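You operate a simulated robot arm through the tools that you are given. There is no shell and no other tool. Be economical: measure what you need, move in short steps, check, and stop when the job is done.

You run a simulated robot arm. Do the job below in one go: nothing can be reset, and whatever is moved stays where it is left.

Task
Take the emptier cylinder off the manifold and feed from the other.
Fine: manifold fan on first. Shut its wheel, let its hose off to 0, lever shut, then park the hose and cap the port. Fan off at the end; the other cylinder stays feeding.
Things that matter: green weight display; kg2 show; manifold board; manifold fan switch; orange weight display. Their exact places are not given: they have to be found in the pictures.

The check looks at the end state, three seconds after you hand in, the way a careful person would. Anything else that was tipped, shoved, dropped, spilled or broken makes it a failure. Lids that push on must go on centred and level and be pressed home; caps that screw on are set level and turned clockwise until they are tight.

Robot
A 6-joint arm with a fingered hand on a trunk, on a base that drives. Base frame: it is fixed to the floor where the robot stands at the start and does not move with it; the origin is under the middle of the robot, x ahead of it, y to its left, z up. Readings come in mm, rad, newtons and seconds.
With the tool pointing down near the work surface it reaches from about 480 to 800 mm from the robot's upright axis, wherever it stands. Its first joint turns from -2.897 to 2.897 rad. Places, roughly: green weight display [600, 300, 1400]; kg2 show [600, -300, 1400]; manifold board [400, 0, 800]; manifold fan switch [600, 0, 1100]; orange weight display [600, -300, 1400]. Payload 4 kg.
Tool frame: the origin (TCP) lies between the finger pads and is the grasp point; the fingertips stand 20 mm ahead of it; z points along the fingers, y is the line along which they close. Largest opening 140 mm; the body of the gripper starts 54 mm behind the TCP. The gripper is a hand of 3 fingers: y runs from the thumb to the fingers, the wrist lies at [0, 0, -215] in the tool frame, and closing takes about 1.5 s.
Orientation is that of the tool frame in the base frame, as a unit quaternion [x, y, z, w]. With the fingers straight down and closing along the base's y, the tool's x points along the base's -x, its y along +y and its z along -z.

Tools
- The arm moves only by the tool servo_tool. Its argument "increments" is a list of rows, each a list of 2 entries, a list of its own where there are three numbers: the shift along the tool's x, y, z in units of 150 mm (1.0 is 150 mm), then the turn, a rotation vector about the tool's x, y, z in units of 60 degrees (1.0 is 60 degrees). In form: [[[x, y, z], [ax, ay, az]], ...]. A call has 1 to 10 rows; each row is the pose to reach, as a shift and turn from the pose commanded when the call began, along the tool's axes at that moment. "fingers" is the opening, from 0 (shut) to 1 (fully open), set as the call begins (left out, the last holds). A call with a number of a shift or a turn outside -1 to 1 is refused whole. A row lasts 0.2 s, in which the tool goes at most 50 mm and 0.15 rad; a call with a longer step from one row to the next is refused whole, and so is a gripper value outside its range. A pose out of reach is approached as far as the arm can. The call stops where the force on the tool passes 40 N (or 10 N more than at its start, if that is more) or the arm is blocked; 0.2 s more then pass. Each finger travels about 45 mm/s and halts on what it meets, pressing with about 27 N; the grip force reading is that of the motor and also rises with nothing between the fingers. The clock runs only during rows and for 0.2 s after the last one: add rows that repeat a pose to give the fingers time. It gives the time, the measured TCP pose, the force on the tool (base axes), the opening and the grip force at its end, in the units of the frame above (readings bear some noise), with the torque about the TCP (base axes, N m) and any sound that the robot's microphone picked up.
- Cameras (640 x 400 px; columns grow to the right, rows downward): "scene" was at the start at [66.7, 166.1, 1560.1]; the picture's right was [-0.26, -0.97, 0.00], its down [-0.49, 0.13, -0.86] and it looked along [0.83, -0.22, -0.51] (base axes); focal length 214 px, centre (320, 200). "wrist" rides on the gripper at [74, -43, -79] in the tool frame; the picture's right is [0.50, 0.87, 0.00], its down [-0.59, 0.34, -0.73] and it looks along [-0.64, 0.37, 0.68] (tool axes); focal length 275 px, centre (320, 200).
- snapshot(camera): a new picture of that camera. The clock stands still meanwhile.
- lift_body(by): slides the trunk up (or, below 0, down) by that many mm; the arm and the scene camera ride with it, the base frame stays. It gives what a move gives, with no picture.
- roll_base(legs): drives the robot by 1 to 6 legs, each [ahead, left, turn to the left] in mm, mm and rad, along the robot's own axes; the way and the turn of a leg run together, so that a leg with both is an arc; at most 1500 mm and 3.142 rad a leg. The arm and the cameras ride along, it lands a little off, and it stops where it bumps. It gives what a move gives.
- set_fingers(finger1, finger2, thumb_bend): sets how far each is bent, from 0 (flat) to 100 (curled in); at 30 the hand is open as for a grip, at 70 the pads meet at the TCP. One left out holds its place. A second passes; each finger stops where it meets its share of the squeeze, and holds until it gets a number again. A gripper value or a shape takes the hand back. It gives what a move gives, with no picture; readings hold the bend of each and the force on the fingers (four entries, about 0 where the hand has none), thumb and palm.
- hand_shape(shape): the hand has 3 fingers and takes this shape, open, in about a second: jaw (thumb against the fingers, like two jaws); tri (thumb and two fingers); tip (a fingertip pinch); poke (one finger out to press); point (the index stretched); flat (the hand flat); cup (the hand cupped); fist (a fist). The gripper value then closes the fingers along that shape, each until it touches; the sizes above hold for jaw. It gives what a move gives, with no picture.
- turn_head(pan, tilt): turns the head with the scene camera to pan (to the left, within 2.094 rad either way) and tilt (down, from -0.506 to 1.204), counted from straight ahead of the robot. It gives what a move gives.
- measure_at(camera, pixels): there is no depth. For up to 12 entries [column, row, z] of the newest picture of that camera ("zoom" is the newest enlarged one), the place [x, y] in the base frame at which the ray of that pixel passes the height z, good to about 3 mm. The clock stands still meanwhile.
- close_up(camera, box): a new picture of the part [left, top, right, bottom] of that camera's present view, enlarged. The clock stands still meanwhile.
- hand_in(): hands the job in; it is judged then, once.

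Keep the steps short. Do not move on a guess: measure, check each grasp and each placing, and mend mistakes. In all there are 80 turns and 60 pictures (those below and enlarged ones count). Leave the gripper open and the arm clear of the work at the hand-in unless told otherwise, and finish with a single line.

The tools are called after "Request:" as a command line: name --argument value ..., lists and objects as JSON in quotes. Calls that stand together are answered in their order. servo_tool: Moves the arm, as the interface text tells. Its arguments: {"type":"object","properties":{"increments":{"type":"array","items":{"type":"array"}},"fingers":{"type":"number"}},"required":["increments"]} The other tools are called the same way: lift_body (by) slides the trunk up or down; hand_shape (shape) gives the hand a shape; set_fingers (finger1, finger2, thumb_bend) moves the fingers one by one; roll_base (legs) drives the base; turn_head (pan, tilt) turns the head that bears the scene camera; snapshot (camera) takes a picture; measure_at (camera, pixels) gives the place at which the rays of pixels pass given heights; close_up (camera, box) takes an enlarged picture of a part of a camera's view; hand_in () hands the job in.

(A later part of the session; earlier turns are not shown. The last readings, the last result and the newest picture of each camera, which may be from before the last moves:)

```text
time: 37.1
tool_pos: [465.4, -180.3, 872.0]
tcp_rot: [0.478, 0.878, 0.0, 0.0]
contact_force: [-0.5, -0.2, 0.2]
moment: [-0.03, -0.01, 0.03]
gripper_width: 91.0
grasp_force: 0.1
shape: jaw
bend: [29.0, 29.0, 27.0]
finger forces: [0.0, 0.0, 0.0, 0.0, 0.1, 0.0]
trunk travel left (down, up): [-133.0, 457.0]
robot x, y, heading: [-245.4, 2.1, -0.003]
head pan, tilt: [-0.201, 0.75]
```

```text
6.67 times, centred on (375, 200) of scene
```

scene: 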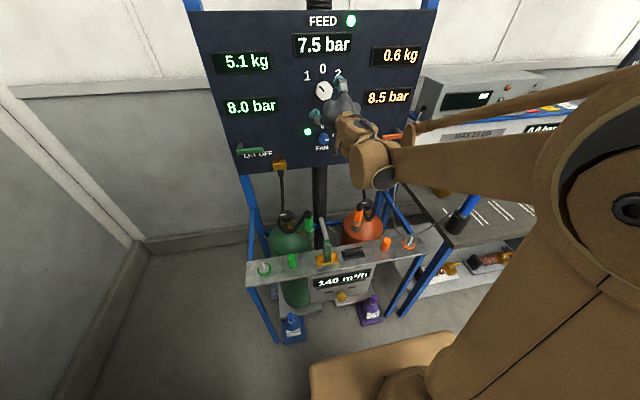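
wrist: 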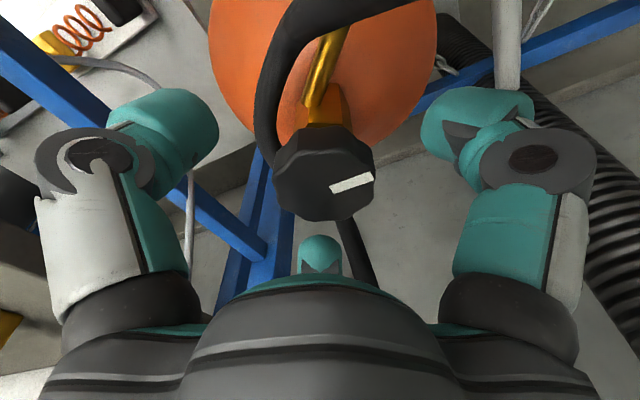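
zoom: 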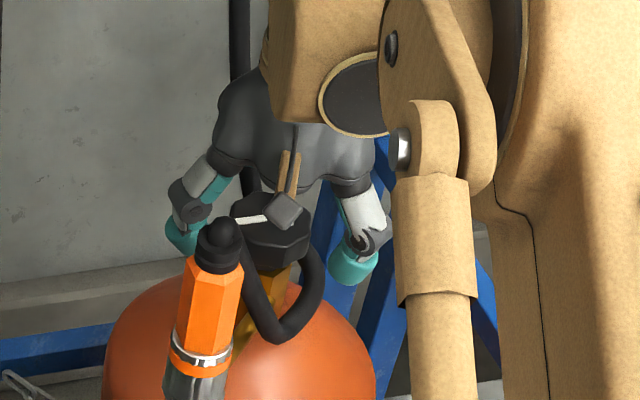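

The wheel's top is likely 10–20 mm below the TCP, so the fingers passed over its rim. I'll lower 22 mm and close again.

Request:
servo_tool --increments '[[[0.01, 0.01, 0.07], [0, 0, 0]], [[0.01, 0.01, 0.15], [0, 0, 0]]]'

Request:
servo_tool --increments '[[[0, 0, 0], [0, 0, 0]], [[0, 0, 0], [0, 0, 0]], [[0, 0, 0], [0, 0, 0]], [[0, 0, 0], [0, 0, 0]], [[0, 0, 0], [0, 0, 0]], [[0, 0, 0], [0, 0, 0]]]' --fingers 0

Request:
snapshot --camera "wrist"

```text
time: 37.8
tool_pos: [465.8, -180.7, 856.4]
tcp_rot: [0.478, 0.878, 0.0, 0.004]
contact_force: [4.1, -1.0, 36.0]
moment: [-0.94, -1.82, 0.01]
gripper_width: 90.2
grasp_force: 0.0
shape: jaw
bend: [29.0, 21.0, 27.0]
finger forces: [0.0, 33.2, 0.0, 0.0, 0.0, 0.0]
trunk travel left (down, up): [-133.0, 457.0]
robot x, y, heading: [-241.5, 0.5, 0.0]
head pan, tilt: [-0.201, 0.75]
stopped in row 2: the force on the tool passed its limit at 42 N (the readings are from after the stop); the commanded pose is now the measured one
```

```text
time: 39.1
tool_pos: [463.3, -179.1, 856.6]
tcp_rot: [0.478, 0.878, 0.0, 0.003]
contact_force: [-3.6, 0.4, 38.1]
moment: [-1.18, -2.18, -0.21]
gripper_width: 33.8
grasp_force: 27.0
shape: jaw
bend: [64.0, 20.0, 57.0]
finger forces: [18.9, 52.1, 0.0, 0.1, 17.5, 0.1]
trunk travel left (down, up): [-133.0, 457.0]
robot x, y, heading: [-242.4, 3.3, 0.004]
head pan, tilt: [-0.201, 0.75]
```

```text
27 pictures are left
```

wrist: 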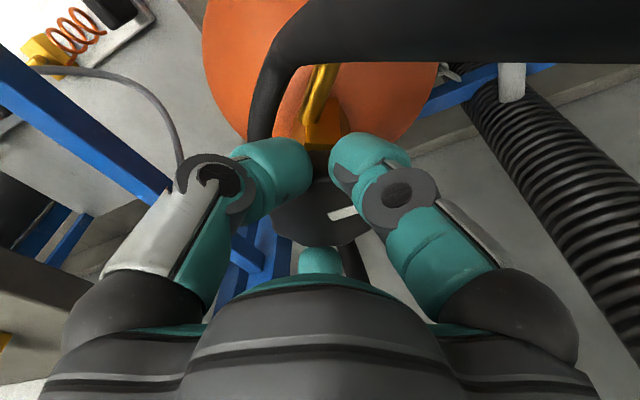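

The force location shows finger 2 landed on the far rim at about (515, -206). So the wheel's true centre is about (490, -190) with its top at about z=838. I'll open, lift, shift and lower again.

Request:
servo_tool --increments '[[[0, 0, -0.1], [0, 0, 0]], [[0, 0, -0.2], [0, 0, 0]], [[0, 0, -0.2], [0, 0, 0]], [[0, 0, -0.2], [0, 0, 0]], [[-0.08, 0.05, -0.2], [0, 0, 0]], [[-0.16, 0.11, -0.2], [0, 0, 0]], [[-0.16, 0.11, -0.2], [0, 0, 0]]]' --fingers 0.65

Request:
snapshot --camera "wrist"

```text
time: 40.8
tool_pos: [493.1, -191.8, 880.4]
tcp_rot: [0.478, 0.878, 0.0, 0.001]
contact_force: [0.9, -0.5, 0.5]
moment: [0.0, -0.05, 0.02]
gripper_width: 90.8
grasp_force: 0.1
shape: jaw
bend: [29.0, 29.0, 27.0]
finger forces: [0.0, 0.1, 0.0, 0.0, 0.0, 0.2]
trunk travel left (down, up): [-133.0, 457.0]
robot x, y, heading: [-240.0, 0.2, 0.004]
head pan, tilt: [-0.201, 0.75]
```

```text
26 pictures are left
```

wrist: 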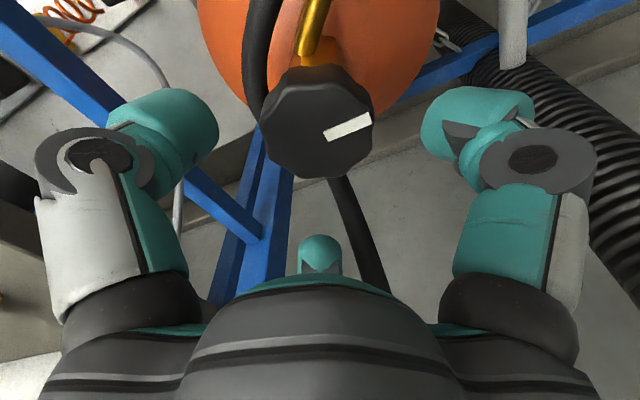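

The wheel is now nearly centred at (320, 131). I'll nudge 4 mm toward me, lower 38 mm and close.

Request:
servo_tool --increments '[[[0.014, -0.022, 0.1], [0, 0, 0]], [[0.014, -0.022, 0.2], [0, 0, 0]], [[0.014, -0.022, 0.26], [0, 0, 0]]]'

Request:
servo_tool --increments '[[[0, 0, 0], [0, 0, 0]], [[0, 0, 0], [0, 0, 0]], [[0, 0, 0], [0, 0, 0]], [[0, 0, 0], [0, 0, 0]], [[0, 0, 0], [0, 0, 0]], [[0, 0, 0], [0, 0, 0]]]' --fingers 0

```text
time: 41.5
tool_pos: [489.7, -189.4, 843.7]
tcp_rot: [0.478, 0.878, 0.0, 0.001]
contact_force: [0.7, -0.3, -0.1]
moment: [0.0, 0.02, -0.01]
gripper_width: 90.6
grasp_force: 0.1
shape: jaw
bend: [29.0, 29.0, 27.0]
finger forces: [0.1, 0.0, 0.1, 0.0, 0.1, 0.1]
trunk travel left (down, up): [-133.0, 457.0]
robot x, y, heading: [-240.1, -2.9, 0.004]
head pan, tilt: [-0.201, 0.75]
```

```text
time: 43.0
tool_pos: [489.9, -189.9, 844.4]
tcp_rot: [0.478, 0.879, 0.001, 0.001]
contact_force: [-0.7, 0.4, -7.1]
moment: [-0.05, 0.08, -0.01]
gripper_width: 53.9
grasp_force: 27.1
shape: jaw
bend: [39.0, 41.0, 37.0]
finger forces: [23.4, 22.3, 0.0, 0.0, 24.2, 0.1]
trunk travel left (down, up): [-133.0, 457.0]
robot x, y, heading: [-241.8, 3.4, -0.0]
head pan, tilt: [-0.201, 0.75]
```

All three fingers grip evenly at width 54. I'll turn clockwise 60°.

Request:
servo_tool --increments '[[[0, 0, 0], [0, 0, 0.1]], [[0, 0, 0], [0, 0, 0.2]], [[0, 0, 0], [0, 0, 0.3]], [[0, 0, 0], [0, 0, 0.4]], [[0, 0, 0], [0, 0, 0.5]], [[0, 0, 0], [0, 0, 0.6]], [[0, 0, 0], [0, 0, 0.7]], [[0, 0, 0], [0, 0, 0.8]], [[0, 0, 0], [0, 0, 0.9]], [[0, 0, 0], [0, 0, 1.0]]]'

```text
time: 45.1
tool_pos: [488.3, -192.1, 844.7]
tcp_rot: [0.853, 0.521, 0.001, 0.001]
contact_force: [-6.7, -4.9, -3.5]
moment: [0.02, 0.16, 0.06]
gripper_width: 54.1
grasp_force: 27.2
shape: jaw
bend: [39.0, 41.0, 37.0]
finger forces: [23.0, 23.7, 0.0, 0.0, 27.4, 0.0]
trunk travel left (down, up): [-133.0, 457.0]
robot x, y, heading: [-246.1, 0.2, 0.0]
head pan, tilt: [-0.201, 0.75]
```

It turns freely with no stop yet. I'll continue 60° more.

Request:
servo_tool --increments '[[[0, 0, 0], [0, 0, 0.1]], [[0, 0, 0], [0, 0, 0.2]], [[0, 0, 0], [0, 0, 0.3]], [[0, 0, 0], [0, 0, 0.4]], [[0, 0, 0], [0, 0, 0.5]], [[0, 0, 0], [0, 0, 0.6]], [[0, 0, 0], [0, 0, 0.7]], [[0, 0, 0], [0, 0, 0.8]], [[0, 0, 0], [0, 0, 0.9]], [[0, 0, 0], [0, 0, 1.0]]]'

```text
time: 47.4
tool_pos: [490.8, -191.4, 843.4]
tcp_rot: [1.0, 0.025, 0.003, 0.0]
contact_force: [8.9, -7.5, 3.3]
moment: [-0.1, 0.01, 2.19]
gripper_width: 53.2
grasp_force: 27.5
shape: jaw
bend: [41.0, 39.0, 38.0]
finger forces: [26.5, 37.8, 0.0, 0.1, 25.6, 0.0]
trunk travel left (down, up): [-133.0, 457.0]
robot x, y, heading: [-238.5, 3.6, 0.002]
head pan, tilt: [-0.201, 0.75]
```

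Now there's 2.2 Nm of resistance, so the wheel is at its stop. I'll release, lift 60 mm, and look at the wheel and board.

Request:
servo_tool --increments '[[[0, 0, 0], [0, 0, 0]], [[0, 0, 0], [0, 0, 0]], [[0, 0, 0], [0, 0, 0]], [[0, 0, 0], [0, 0, 0]], [[0, 0, -0.2], [0, 0, 0]], [[0, 0, -0.4], [0, 0, 0]], [[0, 0, -0.7], [0, 0, 0]], [[0, 0, -1.0], [0, 0, 0]]]' --fingers 0.65

Request:
snapshot --camera "scene"

```text
time: 49.1
tool_pos: [488.8, -188.4, 993.6]
tcp_rot: [1.0, 0.026, 0.002, 0.0]
contact_force: [0.1, 0.0, -0.1]
moment: [-0.02, -0.02, 0.03]
gripper_width: 90.4
grasp_force: 0.1
shape: jaw
bend: [29.0, 29.0, 27.0]
finger forces: [0.0, 0.1, 0.0, 0.0, 0.0, 0.0]
trunk travel left (down, up): [-133.0, 457.0]
robot x, y, heading: [-242.5, -1.5, -0.001]
head pan, tilt: [-0.201, 0.75]
```

```text
25 pictures are left
```

scene: 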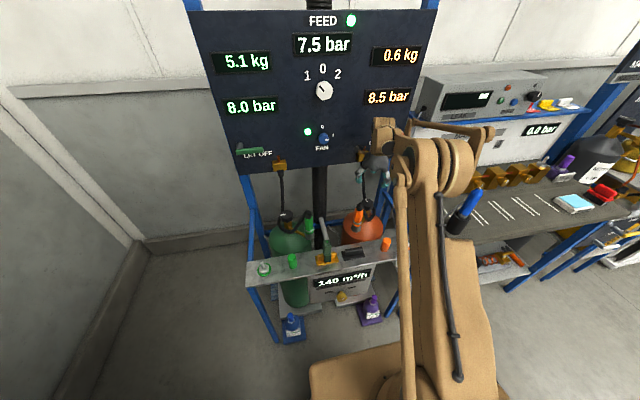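

Feed holds at 7.5 bar, and orange is still at 8.5 bar trapped in the hose. Next is the orange LET OFF lever near (570, -300, 1125). I'll raise and turn the tool to point forward.

Request:
servo_tool --increments '[[[-0.03, 0, -0.2], [0, 0.05, 0]], [[-0.06, 0.05, -0.4], [0, 0.15, 0]], [[-0.1, 0.1, -0.6], [0, 0.27, 0]], [[-0.14, 0.15, -0.75], [0, 0.4, 0]], [[-0.18, 0.2, -0.85], [0, 0.52, 0]], [[-0.22, 0.3, -0.95], [0, 0.65, 0]], [[-0.26, 0.35, -1.0], [0, 0.78, 0]], [[-0.26, 0.4, -1.0], [0, 0.9, 0]]]'

Request:
servo_tool --increments '[[[0, 0, 0], [0, 0.12, 0]], [[0, 0, 0], [0, 0.24, 0]], [[0, 0.05, 0], [0, 0.36, 0]], [[0, 0.1, 0], [0, 0.48, 0]], [[0, 0.15, 0], [0, 0.6, 0]]]'

Request:
snapshot --camera "wrist"

```text
time: 51.0
tool_pos: [454.5, -251.6, 1143.6]
tcp_rot: [0.89, 0.023, 0.455, -0.011]
contact_force: [0.2, 0.0, 0.6]
moment: [-0.01, 0.01, 0.01]
gripper_width: 90.7
grasp_force: 0.0
shape: jaw
bend: [28.0, 28.0, 27.0]
finger forces: [0.0, 0.0, 0.1, 0.1, 0.0, 0.0]
trunk travel left (down, up): [-133.0, 457.0]
robot x, y, heading: [-243.8, 0.2, -0.002]
head pan, tilt: [-0.201, 0.75]
```

```text
time: 52.1
tool_pos: [454.2, -276.1, 1145.1]
tcp_rot: [0.706, 0.018, 0.708, -0.017]
contact_force: [0.1, 0.3, 0.2]
moment: [0.03, -0.06, 0.02]
gripper_width: 90.7
grasp_force: 0.1
shape: jaw
bend: [28.0, 28.0, 27.0]
finger forces: [0.1, 0.1, 0.0, 0.0, 0.1, 0.0]
trunk travel left (down, up): [-133.0, 457.0]
robot x, y, heading: [-240.9, -4.1, -0.003]
head pan, tilt: [-0.201, 0.75]
```

```text
24 pictures are left
```

wrist: 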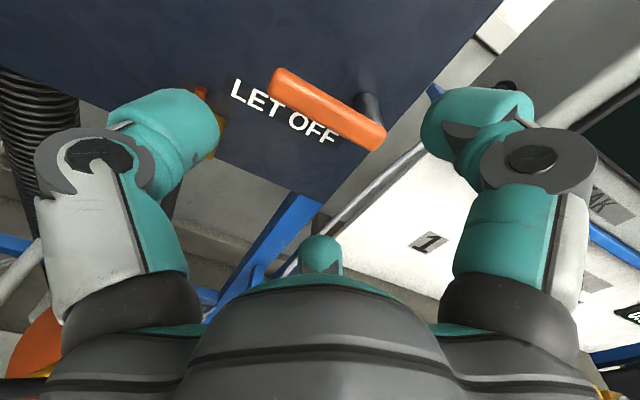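

The handle spans y ≈ -250 (free end) to -336 (pivot side) at x≈560, z≈1131. I'll close the fingers, rise above the free end and move forward so the tips overlap it.

Request:
servo_tool --increments '[[[0.1, -0.04, 0], [0, 0, 0]], [[0.25, -0.083, 0], [0, 0, 0]], [[0.25, -0.083, 0.05], [0, 0, 0]], [[0.25, -0.083, 0.1], [0, 0, 0]], [[0.25, -0.083, 0.2], [0, 0, 0]], [[0.25, -0.083, 0.35], [0, 0, 0]], [[0.25, -0.083, 0.5], [0, 0, 0]], [[0.25, -0.083, 0.653], [0, 0, 0]]]' --fingers 0

Request:
snapshot --camera "wrist"

```text
time: 54.0
tool_pos: [552.4, -259.0, 1181.0]
tcp_rot: [0.707, 0.018, 0.707, -0.018]
contact_force: [0.7, 0.7, -0.3]
moment: [-0.03, 0.0, 0.03]
gripper_width: 0.0
grasp_force: 26.7
shape: jaw
bend: [73.0, 73.0, 70.0]
finger forces: [0.0, 0.0, 0.1, 0.0, 0.1, 0.0]
trunk travel left (down, up): [-133.0, 457.0]
robot x, y, heading: [-244.1, -1.0, -0.0]
head pan, tilt: [-0.201, 0.75]
```

```text
23 pictures are left
```

wrist: 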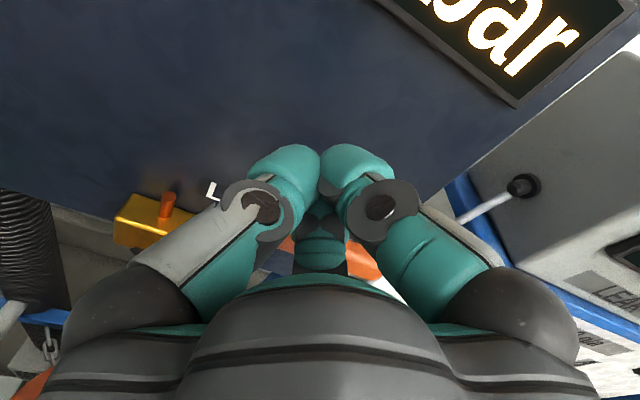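

The lever sits just below the closed fingertips. I'll push its free end down along an arc and watch the force.

Request:
servo_tool --increments '[[[-0.147, -0.008, 0], [0, 0, 0]], [[-0.253, -0.008, 0], [0, 0, 0]], [[-0.373, -0.019, 0], [0, 0, 0]], [[-0.488, 0.0, 0], [0, 0, 0]], [[-0.59, 0.05, 0], [0, 0, 0]], [[-0.68, 0.122, 0], [0, 0, 0]], [[-0.746, 0.215, 0], [0, 0, 0]]]'

Request:
snapshot --camera "wrist"

Request:
close_up --camera "scene" --box '[190, 0, 450, 170]'

```text
time: 54.9
tool_pos: [545.1, -254.7, 1120.8]
tcp_rot: [0.704, 0.019, 0.71, -0.019]
contact_force: [-13.2, 3.3, 39.0]
moment: [-0.58, -1.08, -0.07]
gripper_width: 0.4
grasp_force: 26.7
shape: jaw
bend: [67.0, 73.0, 70.0]
finger forces: [44.4, 0.1, 0.1, 0.0, 0.0, 0.0]
trunk travel left (down, up): [-133.0, 457.0]
robot x, y, heading: [-245.5, -1.1, 0.004]
head pan, tilt: [-0.201, 0.75]
stopped in row 4: the force on the tool passed its limit at 48 N (the readings are from after the stop); the commanded pose is now the measured one
```

```text
22 pictures are left
```

wrist: 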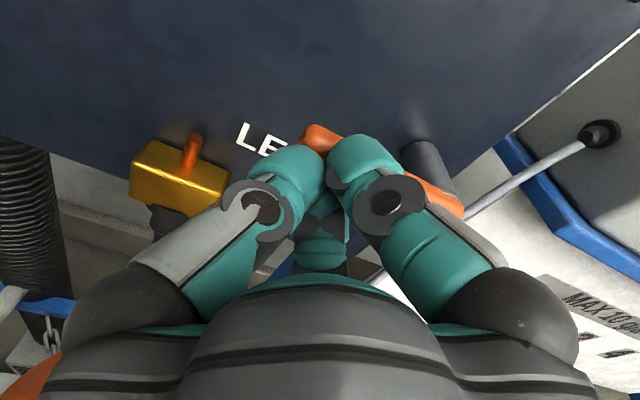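

```text
2.35 times, centred on (320, 85) of scene
```

zoom: 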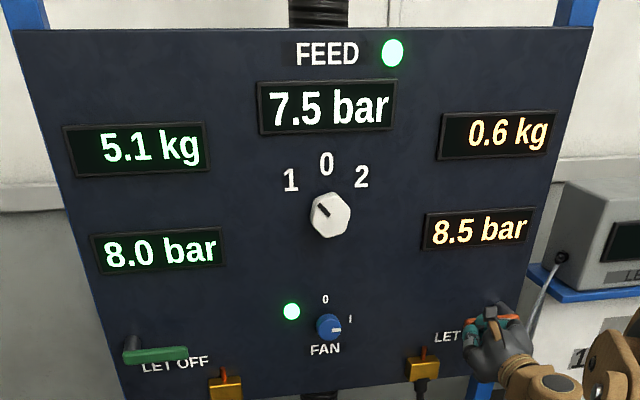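

It doesn't move downward: 44 N, the lever still horizontal, 8.5 bar unchanged. So it opens upward. I'll back out, go beneath the free end, and push up.

Request:
servo_tool --increments '[[[0.1, 0, 0], [0, 0, 0]], [[0.1, 0, -0.25], [0, 0, 0]], [[0.1, 0, -0.5], [0, 0, 0]], [[-0.15, 0.03, -0.5], [0, 0, 0]], [[-0.27, 0.03, -0.5], [0, 0, 0]], [[-0.27, 0.03, -0.25], [0, 0, 0]], [[-0.27, 0.03, 0.04], [0, 0, 0]]]'

Request:
servo_tool --increments '[[[0.13, -0.03, 0], [0, 0, 0]], [[0.24, -0.04, 0], [0, 0, 0]], [[0.36, -0.04, 0], [0, 0, 0]], [[0.47, -0.01, 0], [0, 0, 0]], [[0.57, 0.06, 0], [0, 0, 0]], [[0.66, 0.14, 0], [0, 0, 0]], [[0.73, 0.24, 0], [0, 0, 0]]]'

Request:
close_up --camera "scene" --box '[190, 0, 450, 170]'

```text
time: 56.5
tool_pos: [557.1, -260.2, 1075.3]
tcp_rot: [0.706, 0.018, 0.708, -0.018]
contact_force: [-0.9, -0.1, -0.2]
moment: [0.0, 0.01, 0.02]
gripper_width: 0.0
grasp_force: 27.0
shape: jaw
bend: [72.0, 73.0, 70.0]
finger forces: [0.0, 0.0, 0.0, 0.1, 0.0, 0.1]
trunk travel left (down, up): [-133.0, 457.0]
robot x, y, heading: [-238.6, -2.4, 0.004]
head pan, tilt: [-0.201, 0.75]
```

```text
time: 58.1
tool_pos: [557.9, -300.1, 1183.2]
tcp_rot: [0.706, 0.017, 0.708, -0.018]
contact_force: [-0.3, 0.5, 0.7]
moment: [0.0, 0.01, 0.01]
gripper_width: 0.1
grasp_force: 27.0
shape: jaw
bend: [72.0, 73.0, 70.0]
finger forces: [0.0, 0.1, 0.1, 0.0, 0.0, 0.0]
trunk travel left (down, up): [-133.0, 457.0]
robot x, y, heading: [-244.2, 0.1, 0.002]
head pan, tilt: [-0.201, 0.75]
```

```text
2.35 times, centred on (320, 85) of scene
```

zoom: 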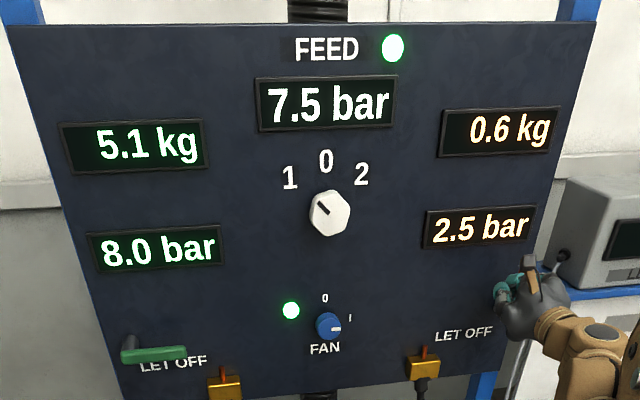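

The orange pressure is dropping (2.5 bar). I'll back off and give it two seconds.

Request:
servo_tool --increments '[[[0, -0.02, 0], [0, 0, 0]], [[0, -0.02, -0.25], [0, 0, 0]], [[0, -0.02, -0.5], [0, 0, 0]], [[0.1, -0.02, -0.5], [0, 0, 0]], [[0.1, 0.2, -0.5], [0, 0, 0]], [[0.1, 0.4, -0.5], [0, 0, 0]], [[0.1, 0.4, -0.5], [0, 0, 0]], [[0.1, 0.4, -0.5], [0, 0, 0]], [[0.1, 0.4, -0.5], [0, 0, 0]], [[0.1, 0.4, -0.5], [0, 0, 0]]]'

Request:
snapshot --camera "wrist"

Request:
close_up --camera "scene" --box '[190, 0, 450, 170]'

```text
time: 60.3
tool_pos: [487.6, -361.4, 1198.2]
tcp_rot: [0.706, 0.018, 0.708, -0.018]
contact_force: [-0.2, -0.5, 0.6]
moment: [0.0, -0.02, 0.02]
gripper_width: 0.0
grasp_force: 26.9
shape: jaw
bend: [72.0, 73.0, 70.0]
finger forces: [0.1, 0.1, 0.0, 0.0, 0.0, 0.1]
trunk travel left (down, up): [-133.0, 457.0]
robot x, y, heading: [-245.2, 0.4, 0.004]
head pan, tilt: [-0.201, 0.75]
```

```text
19 pictures are left
```

wrist: 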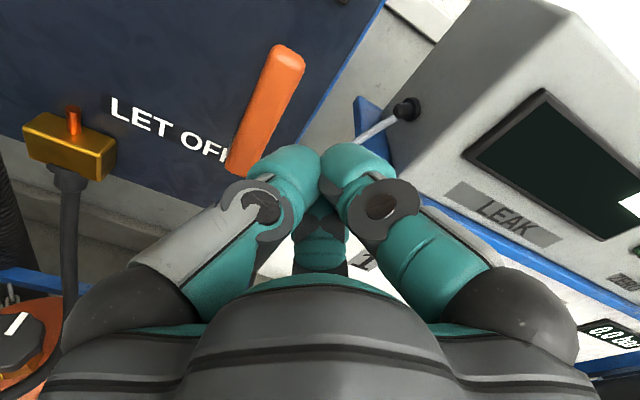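

```text
2.35 times, centred on (320, 85) of scene
```

zoom: 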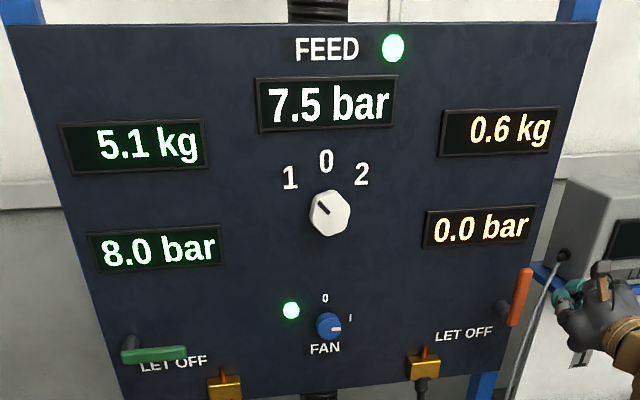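

Orange reads 0.0 bar. Next I shut the lever, moving forward on its right side and pushing its end over and back down to horizontal.

Request:
servo_tool --increments '[[[0, 0, 0.25], [0, 0, 0]], [[0, 0, 0.457], [0, 0, 0]], [[0, -0.08, 0.457], [0, 0, 0]], [[0, -0.164, 0.457], [0, 0, 0]], [[0.008, -0.28, 0.457], [0, 0, 0]], [[-0.013, -0.39, 0.457], [0, 0, 0]], [[-0.06, -0.498, 0.457], [0, 0, 0]], [[-0.133, -0.588, 0.457], [0, 0, 0]], [[-0.227, -0.653, 0.457], [0, 0, 0]], [[-0.32, -0.658, 0.457], [0, 0, 0]]]'

Request:
servo_tool --increments '[[[-0.07, 0, 0], [0, 0, 0]], [[-0.14, 0, 0], [0, 0, 0]]]'

Request:
servo_tool --increments '[[[0.15, 0, 0], [0, 0, 0]], [[0.15, 0, -0.25], [0, 0, 0]], [[0.15, 0, -0.5], [0, 0, 0]], [[0.15, 0, -0.75], [0, 0, 0]], [[0.15, 0, -1.0], [0, 0, 0]]]' --fingers 0.5

Request:
snapshot --camera "wrist"

```text
time: 62.5
tool_pos: [550.6, -258.3, 1151.9]
tcp_rot: [0.706, 0.019, 0.708, -0.019]
contact_force: [-0.3, -0.6, -0.1]
moment: [0.01, 0.0, -0.01]
gripper_width: 0.1
grasp_force: 27.3
shape: jaw
bend: [72.0, 73.0, 70.0]
finger forces: [0.0, 0.0, 0.0, 0.0, 0.1, 0.0]
trunk travel left (down, up): [-133.0, 457.0]
robot x, y, heading: [-244.3, 1.0, -0.001]
head pan, tilt: [-0.201, 0.75]
```

```text
time: 63.1
tool_pos: [545.8, -259.6, 1134.3]
tcp_rot: [0.704, 0.018, 0.71, -0.018]
contact_force: [-29.0, 2.0, 8.8]
moment: [-0.04, -0.09, -0.1]
gripper_width: 0.0
grasp_force: 26.7
shape: jaw
bend: [72.0, 73.0, 70.0]
finger forces: [0.0, 0.0, 0.0, 0.0, 0.1, 0.0]
trunk travel left (down, up): [-133.0, 457.0]
robot x, y, heading: [-242.0, -2.1, -0.001]
head pan, tilt: [-0.201, 0.75]
```

```text
time: 64.3
tool_pos: [398.2, -266.6, 1154.1]
tcp_rot: [0.706, 0.018, 0.708, -0.018]
contact_force: [1.1, -0.4, 0.8]
moment: [0.0, 0.04, 0.0]
gripper_width: 69.6
grasp_force: 0.0
shape: jaw
bend: [34.0, 34.0, 33.0]
finger forces: [0.0, 0.0, 0.0, 0.0, 0.1, 0.1]
trunk travel left (down, up): [-133.0, 457.0]
robot x, y, heading: [-246.8, -1.2, 0.003]
head pan, tilt: [-0.201, 0.75]
```

```text
17 pictures are left
```

wrist: 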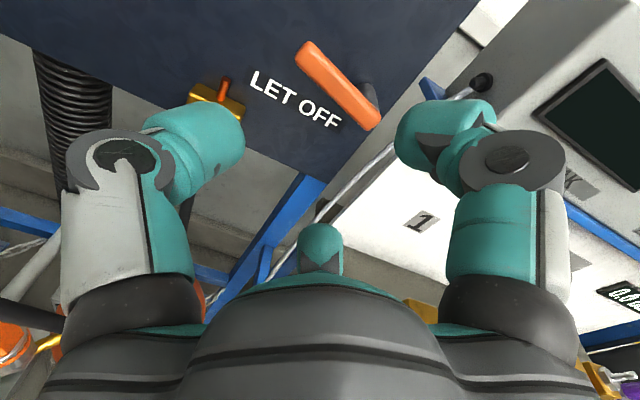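

The lever is still about 20° above horizontal; the tips slid off its face. I'll redo the push deeper, with the TCP at x≈567.

Request:
servo_tool --increments '[[[0.15, 0, 0.15], [0, 0, 0]], [[0.33, 0, 0.3], [0, 0, 0]], [[0.33, 0, 0.45], [0, 0, 0]], [[0.33, -0.02, 0.6], [0, 0, 0]], [[0.33, -0.02, 0.8], [0, 0, 0]]]' --fingers 0

Request:
servo_tool --increments '[[[0, 0, 0.15], [0, 0, 0]], [[0, 0, 0.33], [0, 0, 0]], [[-0.1, 0, 0.33], [0, 0, 0]], [[-0.2, 0, 0.33], [0, 0, 0]], [[-0.28, 0, 0.33], [0, 0, 0]], [[-0.34, 0, 0.33], [0, 0, 0]], [[-0.4, 0, 0.33], [0, 0, 0]], [[-0.45, 0, 0.33], [0, 0, 0]]]'

Request:
snapshot --camera "wrist"

```text
time: 65.5
tool_pos: [522.8, -257.5, 1201.4]
tcp_rot: [0.706, 0.018, 0.708, -0.019]
contact_force: [-0.3, 0.1, 0.2]
moment: [0.02, 0.04, 0.0]
gripper_width: 0.0
grasp_force: 22.7
shape: jaw
bend: [72.0, 72.0, 70.0]
finger forces: [0.0, 0.0, 0.0, 0.0, 0.0, 0.1]
trunk travel left (down, up): [-133.0, 457.0]
robot x, y, heading: [-243.0, 0.5, 0.004]
head pan, tilt: [-0.201, 0.75]
```

```text
time: 67.0
tool_pos: [562.7, -253.6, 1154.7]
tcp_rot: [0.703, 0.016, 0.711, -0.018]
contact_force: [-10.8, 1.6, 32.7]
moment: [-0.11, 0.18, -0.06]
gripper_width: 0.1
grasp_force: 27.0
shape: jaw
bend: [73.0, 71.0, 70.0]
finger forces: [0.1, 34.0, 0.0, 0.0, 0.1, 0.0]
trunk travel left (down, up): [-133.0, 457.0]
robot x, y, heading: [-239.3, 2.6, 0.001]
head pan, tilt: [-0.201, 0.75]
stopped in row 7: the force on the tool passed its limit at 46 N (the readings are from after the stop); the commanded pose is now the measured one
```

```text
16 pictures are left
```

wrist: 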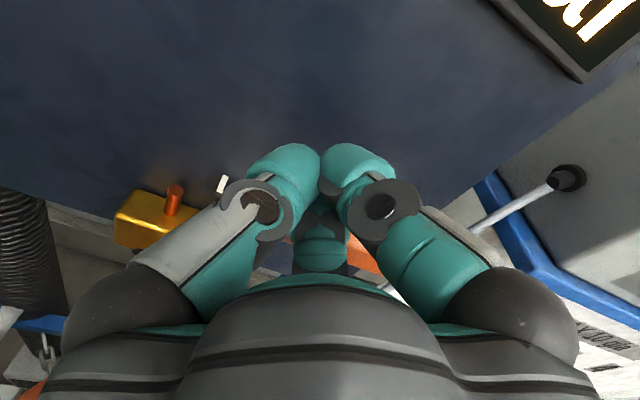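

Firm stop at the height expected for horizontal. I'll retreat and verify the lever.

Request:
servo_tool --increments '[[[0.15, 0, 0], [0, 0, 0]], [[0.15, 0, -0.25], [0, 0, 0]], [[0.15, 0, -0.5], [0, 0, 0]], [[0.15, 0, -0.75], [0, 0, 0]], [[0.15, 0, -1.0], [0, 0, 0]]]' --fingers 0.65

Request:
snapshot --camera "wrist"

```text
time: 68.2
tool_pos: [416.2, -261.8, 1173.2]
tcp_rot: [0.706, 0.018, 0.708, -0.019]
contact_force: [-0.1, -0.1, 0.2]
moment: [0.01, 0.01, -0.01]
gripper_width: 91.2
grasp_force: 0.1
shape: jaw
bend: [29.0, 29.0, 27.0]
finger forces: [0.1, 0.0, 0.0, 0.0, 0.0, 0.0]
trunk travel left (down, up): [-133.0, 457.0]
robot x, y, heading: [-243.2, 1.4, 0.002]
head pan, tilt: [-0.201, 0.75]
```

```text
15 pictures are left
```

wrist: 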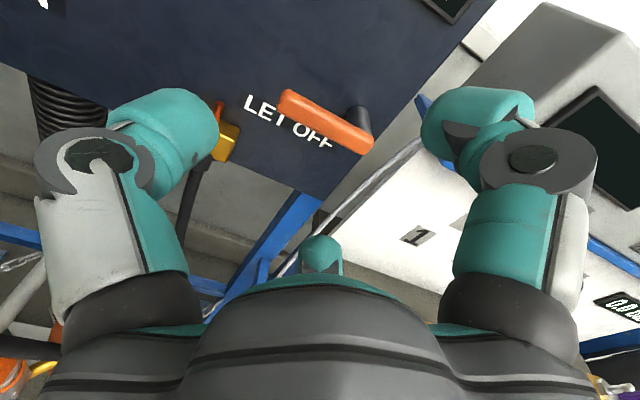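

The lever is back parallel to the lettering, so it's shut. Next I turn the tool down and go above the orange coupling near (376, -100).

Request:
servo_tool --increments '[[[0, -0.06, 0], [0, -0.12, 0]], [[0, -0.12, 0], [0, -0.24, 0]], [[0, -0.18, 0], [0, -0.36, 0]], [[0, -0.24, 0], [0, -0.48, 0]], [[0, -0.3, 0], [0, -0.6, 0]], [[0, -0.4, 0], [0, -0.72, 0]], [[0, -0.5, -0.1], [0, -0.84, 0]], [[0, -0.6, -0.2], [0, -0.96, 0]]]'

Request:
servo_tool --increments '[[[0, -0.1, 0], [0, -0.12, 0]], [[0, -0.2, 0], [0, -0.24, 0]], [[0, -0.3, 0], [0, -0.36, 0]], [[0, -0.4, 0], [0, -0.48, 0]], [[0, -0.45, 0], [0, -0.54, 0]]]'

Request:
snapshot --camera "wrist"

```text
time: 70.0
tool_pos: [385.5, -174.0, 1172.9]
tcp_rot: [0.959, 0.023, 0.281, -0.008]
contact_force: [-0.6, 0.3, 0.0]
moment: [-0.01, 0.0, 0.03]
gripper_width: 91.3
grasp_force: 0.1
shape: jaw
bend: [28.0, 28.0, 27.0]
finger forces: [0.0, 0.1, 0.0, 0.1, 0.0, 0.0]
trunk travel left (down, up): [-133.0, 457.0]
robot x, y, heading: [-243.0, 2.5, -0.004]
head pan, tilt: [-0.201, 0.75]
```

```text
time: 71.2
tool_pos: [382.2, -107.4, 1171.2]
tcp_rot: [1.0, 0.026, 0.001, -0.001]
contact_force: [-0.2, 1.0, -0.3]
moment: [-0.02, 0.0, -0.01]
gripper_width: 91.0
grasp_force: 0.1
shape: jaw
bend: [28.0, 28.0, 27.0]
finger forces: [0.0, 0.0, 0.1, 0.0, 0.0, 0.0]
trunk travel left (down, up): [-133.0, 457.0]
robot x, y, heading: [-239.9, 1.9, 0.003]
head pan, tilt: [-0.201, 0.75]
```

```text
14 pictures are left
```

wrist: 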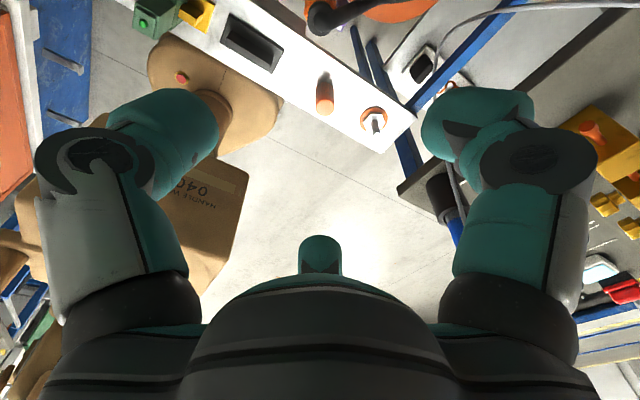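

The coupling top is at (320, 15), the cap at (324, 90) and the stud at (375, 118). Measuring these.

Request:
measure_at --camera "wrist" --pixels '[[320, 16, 953], [320, 16, 900], [324, 78, 830], [324, 78, 850], [325, 108, 785], [374, 112, 790], [374, 112, 780], [376, 125, 820], [372, 106, 790]]'

```text
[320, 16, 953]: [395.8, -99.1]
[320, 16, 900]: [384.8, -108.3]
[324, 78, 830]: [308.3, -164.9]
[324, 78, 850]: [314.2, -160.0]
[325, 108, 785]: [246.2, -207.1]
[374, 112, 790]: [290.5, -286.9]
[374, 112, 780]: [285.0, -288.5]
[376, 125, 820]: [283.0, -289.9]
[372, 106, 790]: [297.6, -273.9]
```

Request:
measure_at --camera "wrist" --pixels '[[324, 80, 785], [325, 104, 830], [325, 104, 840], [373, 116, 785], [377, 124, 810]]'

Request:
servo_tool --increments '[[[0.04, -0.03, 0.25], [0, 0, 0]], [[0.04, -0.03, 0.5], [0, 0, 0]], [[0.04, -0.03, 0.75], [0, 0, 0]], [[0.04, -0.03, 1.0], [0, 0, 0]]]' --fingers 0.6

Request:
snapshot --camera "wrist"

```text
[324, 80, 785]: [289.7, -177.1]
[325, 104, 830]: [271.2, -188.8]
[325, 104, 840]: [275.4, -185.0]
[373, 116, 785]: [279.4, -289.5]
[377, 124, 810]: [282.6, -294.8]
```

```text
time: 72.2
tool_pos: [386.6, -103.5, 1021.7]
tcp_rot: [1.0, 0.025, 0.003, -0.001]
contact_force: [0.0, 0.8, 0.9]
moment: [0.01, 0.0, -0.02]
gripper_width: 84.6
grasp_force: 0.1
shape: jaw
bend: [30.0, 30.0, 29.0]
finger forces: [0.0, 0.1, 0.1, 0.0, 0.0, 0.0]
trunk travel left (down, up): [-133.0, 457.0]
robot x, y, heading: [-243.8, 2.1, -0.001]
head pan, tilt: [-0.201, 0.75]
```

```text
13 pictures are left
```

wrist: 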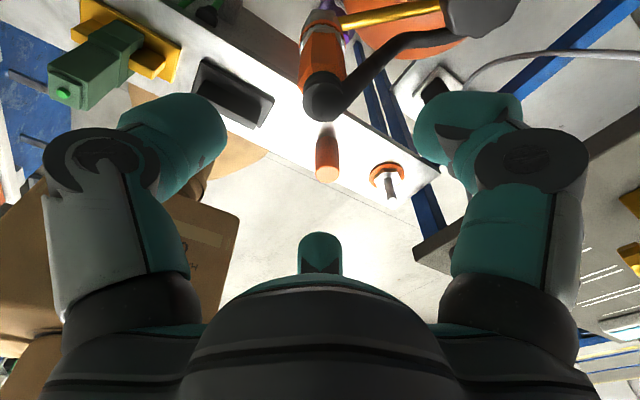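

Triangulating the coupling: the boot/orange boundary is at wrist (324, 79) and scene (359, 209), and the ring at wrist (321, 27) and scene (357.5, 222.8).

Request:
measure_at --camera "wrist" --pixels '[[324, 79, 940], [324, 79, 900], [321, 27, 860], [321, 27, 820], [327, 172, 840], [327, 172, 820], [326, 140, 785], [387, 170, 785], [392, 195, 815]]'

Request:
measure_at --camera "scene" --pixels '[[359, 208.7, 940], [359, 208.7, 900], [357.5, 222.8, 860], [357.5, 222.8, 820]]'

```text
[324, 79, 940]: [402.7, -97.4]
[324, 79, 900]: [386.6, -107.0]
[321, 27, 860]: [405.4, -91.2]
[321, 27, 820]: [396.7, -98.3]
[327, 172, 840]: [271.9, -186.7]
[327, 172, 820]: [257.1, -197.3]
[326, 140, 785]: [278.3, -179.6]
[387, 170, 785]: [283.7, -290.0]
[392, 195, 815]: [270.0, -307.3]
```

```text
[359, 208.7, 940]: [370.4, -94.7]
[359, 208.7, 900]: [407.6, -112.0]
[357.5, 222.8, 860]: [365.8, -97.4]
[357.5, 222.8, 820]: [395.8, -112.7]
```

Coupling axis is at about (394, -104); its orange body spans z≈830–916 with the boot on top. The hose leaves toward the wheel (+x, -y), so I'll rotate the hand -51° to put the hose in a finger gap, then lower to z≈903.

Request:
servo_tool --increments '[[[0.05, 0, 0.02], [0, 0, -0.14]], [[0.05, 0, 0.04], [0, 0, -0.28]], [[0.05, 0, 0.06], [0, 0, -0.42]], [[0.05, 0, 0.1], [0, 0, -0.56]], [[0.05, 0, 0.15], [0, 0, -0.7]], [[0.05, 0, 0.2], [0, 0, -0.84]], [[0.05, 0, 0.4], [0, 0, -0.85]], [[0.05, 0, 0.6], [0, 0, -0.85]], [[0.05, 0, 0.79], [0, 0, -0.85]]]'

Request:
snapshot --camera "wrist"

```text
time: 74.2
tool_pos: [395.5, -100.3, 904.0]
tcp_rot: [0.891, 0.453, 0.002, 0.0]
contact_force: [-0.1, 0.6, -0.8]
moment: [0.01, 0.0, 0.02]
gripper_width: 84.5
grasp_force: 0.1
shape: jaw
bend: [30.0, 30.0, 29.0]
finger forces: [0.1, 0.0, 0.1, 0.1, 0.1, 0.1]
trunk travel left (down, up): [-133.0, 457.0]
robot x, y, heading: [-242.5, 0.2, -0.001]
head pan, tilt: [-0.201, 0.75]
```

```text
12 pictures are left
```

wrist: 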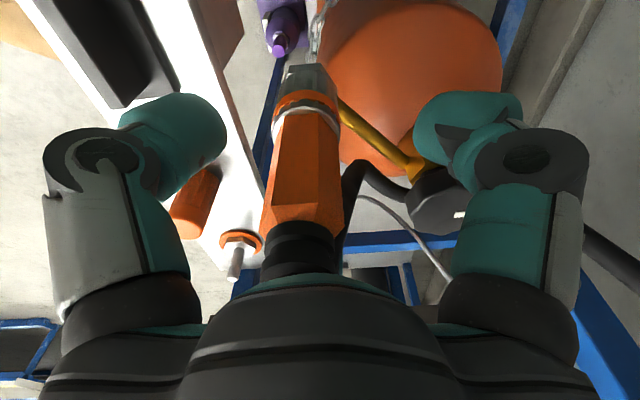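

The coupling lies about 7 mm to -x of the tool axis. I'll shift, then close on it.

Request:
servo_tool --increments '[[[-0.027, -0.038, 0], [0, 0, 0]], [[-0.027, -0.038, 0], [0, 0, 0]]]'

Request:
servo_tool --increments '[[[0, 0, 0], [0, 0, 0]], [[0, 0, 0], [0, 0, 0]], [[0, 0, 0], [0, 0, 0]], [[0, 0, 0], [0, 0, 0]], [[0, 0, 0], [0, 0, 0]], [[0, 0, 0], [0, 0, 0]]]' --fingers 0

Request:
servo_tool --increments '[[[0, 0, -0.03], [0, 0, 0]], [[0, 0, -0.06], [0, 0, 0]], [[0, 0, -0.1], [0, 0, 0]]]'

```text
time: 74.8
tool_pos: [389.4, -99.3, 902.8]
tcp_rot: [0.891, 0.453, 0.003, -0.001]
contact_force: [0.1, 0.6, 0.0]
moment: [-0.03, 0.0, 0.02]
gripper_width: 84.3
grasp_force: 0.1
shape: jaw
bend: [30.0, 30.0, 29.0]
finger forces: [0.0, 0.0, 0.0, 0.0, 0.0, 0.1]
trunk travel left (down, up): [-133.0, 457.0]
robot x, y, heading: [-242.8, 1.6, -0.0]
head pan, tilt: [-0.201, 0.75]
```

```text
time: 76.2
tool_pos: [390.3, -101.0, 904.0]
tcp_rot: [0.892, 0.453, 0.003, 0.0]
contact_force: [0.5, -1.1, -0.7]
moment: [-0.01, 0.01, 0.0]
gripper_width: 26.3
grasp_force: 27.5
shape: jaw
bend: [96.0, 49.0, 49.0]
finger forces: [22.8, 23.6, 0.1, 0.1, 23.2, 0.0]
trunk travel left (down, up): [-133.0, 457.0]
robot x, y, heading: [-242.8, 1.4, 0.001]
head pan, tilt: [-0.201, 0.75]
```

```text
time: 77.0
tool_pos: [387.7, -100.4, 920.1]
tcp_rot: [0.892, 0.453, 0.002, 0.0]
contact_force: [0.0, -0.5, -2.9]
moment: [-0.02, 0.0, 0.03]
gripper_width: 26.9
grasp_force: 27.1
shape: jaw
bend: [96.0, 49.0, 49.0]
finger forces: [23.1, 23.4, 0.1, 0.0, 23.2, 0.0]
trunk travel left (down, up): [-133.0, 457.0]
robot x, y, heading: [-241.8, 1.5, -0.002]
head pan, tilt: [-0.201, 0.75]
```

It came up 16 mm with only 3 N, but finger 1 is curled far in. I'll look.

Request:
snapshot --camera "wrist"

Request:
close_up --camera "scene" --box '[320, 150, 440, 260]'

```text
11 pictures are left
```

wrist: 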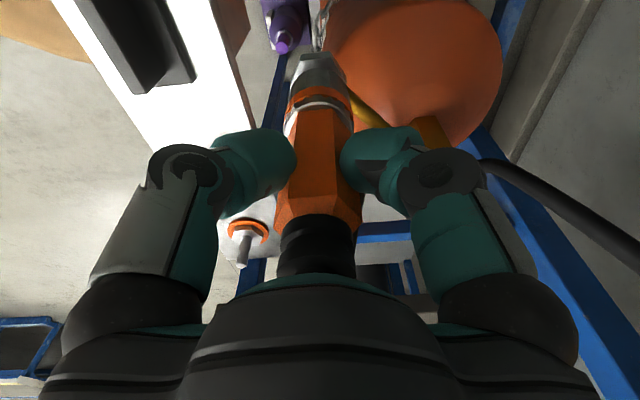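

```text
3.64 times, centred on (380, 205) of scene
```

zoom: 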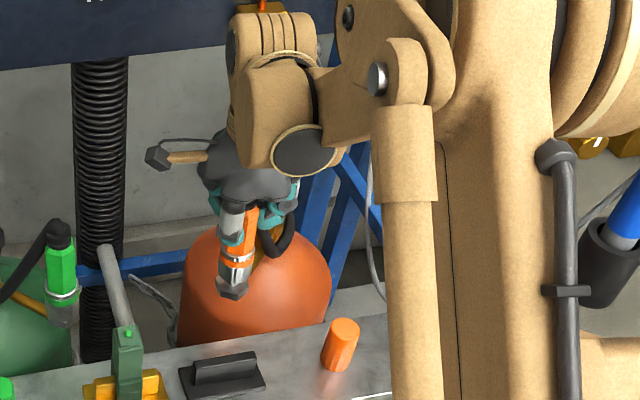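

The ring rose relative to the grey port, so it's a pull-off coupling. I'll lift further in small steps.

Request:
servo_tool --increments '[[[0, 0, -0.1], [0, 0, 0]], [[0, 0, -0.2], [0, 0, 0]], [[0, 0, -0.3], [0, 0, 0]], [[0, 0, -0.4], [0, 0, 0]], [[0, 0, -0.5], [0, 0, 0]]]'

Request:
snapshot --camera "wrist"

```text
time: 78.2
tool_pos: [388.4, -98.9, 995.8]
tcp_rot: [0.891, 0.454, 0.003, -0.001]
contact_force: [0.4, -0.1, -1.8]
moment: [-0.01, -0.01, -0.01]
gripper_width: 26.4
grasp_force: 26.8
shape: jaw
bend: [96.0, 49.0, 50.0]
finger forces: [23.1, 23.5, 0.0, 0.1, 23.2, 0.0]
trunk travel left (down, up): [-133.0, 457.0]
robot x, y, heading: [-242.4, -0.7, -0.005]
head pan, tilt: [-0.201, 0.75]
```

```text
9 pictures are left
```

wrist: 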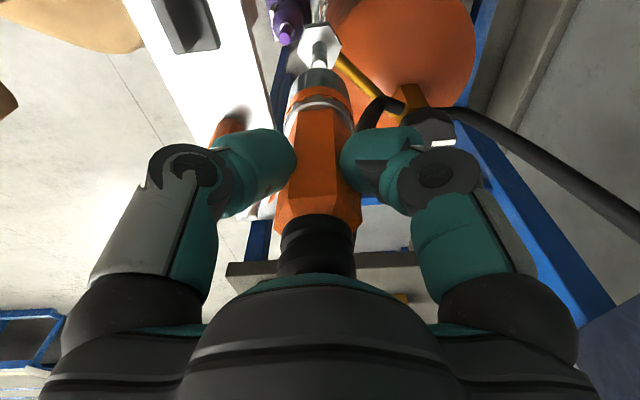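

The coupling is off and the port stud shows at (320, 45) directly beneath it. I'll carry it to the park stud in the same orientation, so the stud should appear at the same pixel when aligned.

Request:
servo_tool --increments '[[[-0.1, 0.01, -0.06], [0, 0, 0]], [[-0.25, 0.03, -0.1], [0, 0, 0]], [[-0.4, 0.045, -0.1], [0, 0, 0]], [[-0.58, 0.065, -0.1], [0, 0, 0]], [[-0.755, 0.083, -0.1], [0, 0, 0]]]'

Request:
servo_tool --increments '[[[-0.15, 0.015, 0], [0, 0, 0]], [[-0.3, 0.03, 0], [0, 0, 0]], [[-0.45, 0.05, 0.05], [0, 0, 0]], [[-0.62, 0.07, 0.1], [0, 0, 0]], [[-0.755, 0.083, 0.1], [0, 0, 0]], [[-0.755, 0.083, 0.1], [0, 0, 0]]]'

Request:
snapshot --camera "wrist"

```text
time: 79.4
tool_pos: [332.6, -200.2, 1009.0]
tcp_rot: [0.891, 0.454, 0.003, -0.001]
contact_force: [0.5, 0.6, -2.2]
moment: [0.0, -0.01, -0.02]
gripper_width: 26.4
grasp_force: 26.7
shape: jaw
bend: [96.0, 49.0, 50.0]
finger forces: [23.2, 23.5, 0.0, 0.0, 23.0, 0.0]
trunk travel left (down, up): [-133.0, 457.0]
robot x, y, heading: [-242.2, 2.4, 0.0]
head pan, tilt: [-0.201, 0.75]
```

```text
time: 80.8
tool_pos: [276.5, -299.6, 989.6]
tcp_rot: [0.891, 0.453, 0.002, 0.0]
contact_force: [0.5, 0.1, -2.8]
moment: [0.03, -0.01, -0.02]
gripper_width: 26.9
grasp_force: 26.9
shape: jaw
bend: [96.0, 49.0, 50.0]
finger forces: [23.2, 23.5, 0.1, 0.1, 23.0, 0.0]
trunk travel left (down, up): [-133.0, 457.0]
robot x, y, heading: [-243.5, 2.3, 0.003]
head pan, tilt: [-0.201, 0.75]
```

```text
8 pictures are left
```

wrist: 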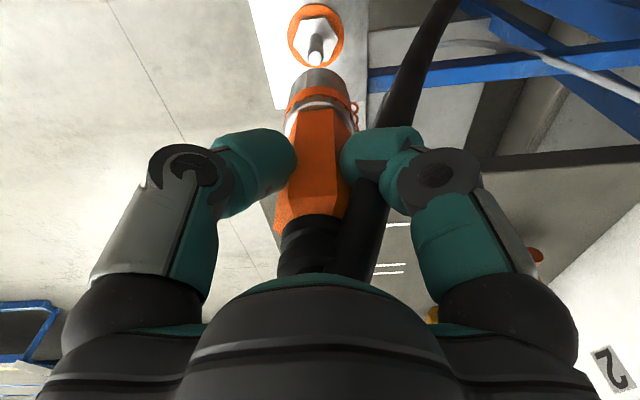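

The park stud's nut is at (316, 37) versus (320, 45) for the port. I'll measure the ring now to resolve height versus offset.

Request:
measure_at --camera "wrist" --pixels '[[316, 35, 785], [316, 35, 765], [316, 62, 820], [316, 62, 800]]'

Request:
measure_at --camera "scene" --pixels '[[409.2, 243.6, 785], [409.2, 243.6, 765]]'

```text
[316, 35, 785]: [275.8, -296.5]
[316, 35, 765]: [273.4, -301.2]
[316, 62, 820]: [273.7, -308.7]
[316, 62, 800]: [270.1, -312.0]
```

```text
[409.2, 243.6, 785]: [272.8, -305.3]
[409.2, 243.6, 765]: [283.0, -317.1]
```

Combined rays put the park stud at about (275.5, -297). Compared with the port view the coupling needs a shift of about (-3.5, +8) mm. I'll shift, then lower in two stages watching the forces.

Request:
servo_tool --increments '[[[0.029, -0.05, 0], [0, 0, 0]], [[0.029, -0.05, 0.1], [0, 0, 0]], [[0.029, -0.05, 0.2], [0, 0, 0]], [[0.029, -0.05, 0.27], [0, 0, 0]], [[0.029, -0.05, 0.3], [0, 0, 0]]]'

Request:
snapshot --camera "wrist"

```text
time: 82.0
tool_pos: [272.0, -292.4, 949.2]
tcp_rot: [0.891, 0.453, 0.002, -0.001]
contact_force: [0.3, -0.5, -2.1]
moment: [0.02, -0.01, -0.01]
gripper_width: 26.6
grasp_force: 27.3
shape: jaw
bend: [96.0, 49.0, 50.0]
finger forces: [23.2, 23.5, 0.0, 0.0, 23.0, 0.1]
trunk travel left (down, up): [-133.0, 457.0]
robot x, y, heading: [-242.6, -1.0, 0.002]
head pan, tilt: [-0.201, 0.75]
```

```text
7 pictures are left
```

wrist: 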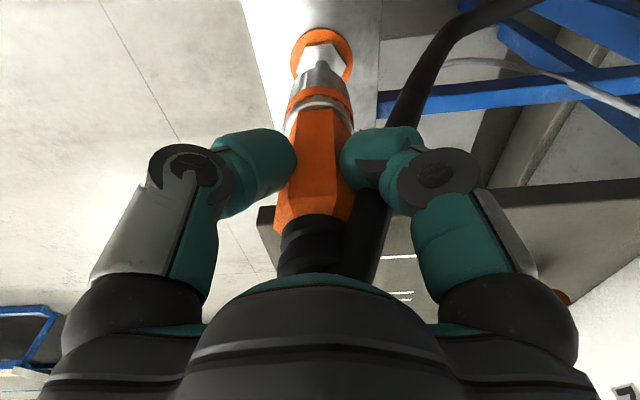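

The stud and coupling line up in column (≈321). I'll lower until it seats, expecting TCP z≈905–910.

Request:
servo_tool --increments '[[[0, 0, 0.07], [0, 0, 0]], [[0, 0, 0.14], [0, 0, 0]], [[0, 0, 0.2], [0, 0, 0]], [[0, 0, 0.25], [0, 0, 0]], [[0, 0, 0.29], [0, 0, 0]], [[0, 0, 0.33], [0, 0, 0]]]'

```text
time: 83.4
tool_pos: [270.3, -290.8, 897.4]
tcp_rot: [0.891, 0.453, 0.003, 0.0]
contact_force: [1.7, -3.5, -1.1]
moment: [-0.27, -0.14, 0.03]
gripper_width: 26.8
grasp_force: 26.9
shape: jaw
bend: [96.0, 48.0, 50.0]
finger forces: [23.8, 29.2, 0.0, 0.0, 21.9, 0.0]
trunk travel left (down, up): [-133.0, 457.0]
robot x, y, heading: [-241.8, 1.9, 0.003]
head pan, tilt: [-0.201, 0.75]
```

It's sliding onto the stud with a small side load and hasn't bottomed yet. I'll continue down in small steps.

Request:
servo_tool --increments '[[[-0.005, 0.003, 0.02], [0, 0, 0]], [[-0.005, 0.003, 0.04], [0, 0, 0]], [[-0.005, 0.003, 0.06], [0, 0, 0]], [[-0.005, 0.003, 0.08], [0, 0, 0]], [[-0.005, 0.003, 0.1], [0, 0, 0]], [[-0.005, 0.003, 0.12], [0, 0, 0]], [[-0.005, 0.003, 0.14], [0, 0, 0]], [[-0.005, 0.003, 0.16], [0, 0, 0]]]'

Request:
snapshot --camera "wrist"

```text
time: 84.4
tool_pos: [271.1, -291.8, 889.7]
tcp_rot: [0.891, 0.453, 0.003, 0.001]
contact_force: [4.5, -5.9, 30.0]
moment: [-0.13, -0.01, 0.07]
gripper_width: 28.7
grasp_force: 27.2
shape: jaw
bend: [97.0, 48.0, 49.0]
finger forces: [31.7, 34.5, 0.0, 0.0, 29.6, 0.1]
trunk travel left (down, up): [-133.0, 457.0]
robot x, y, heading: [-244.3, -2.3, 0.002]
head pan, tilt: [-0.201, 0.75]
stopped in row 4: the force on the tool passed its limit at 44 N (the readings are from after the stop); the commanded pose is now the measured one
```

```text
6 pictures are left
```

wrist: 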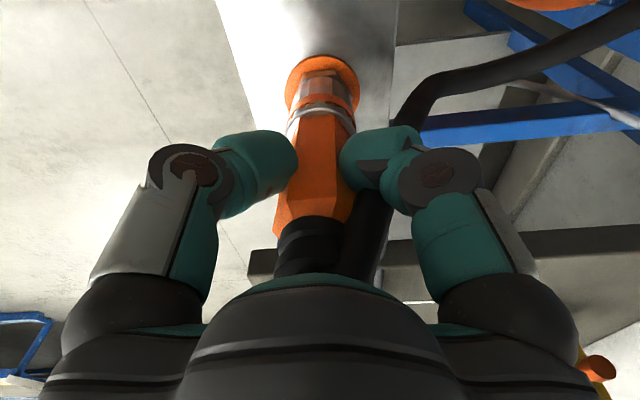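

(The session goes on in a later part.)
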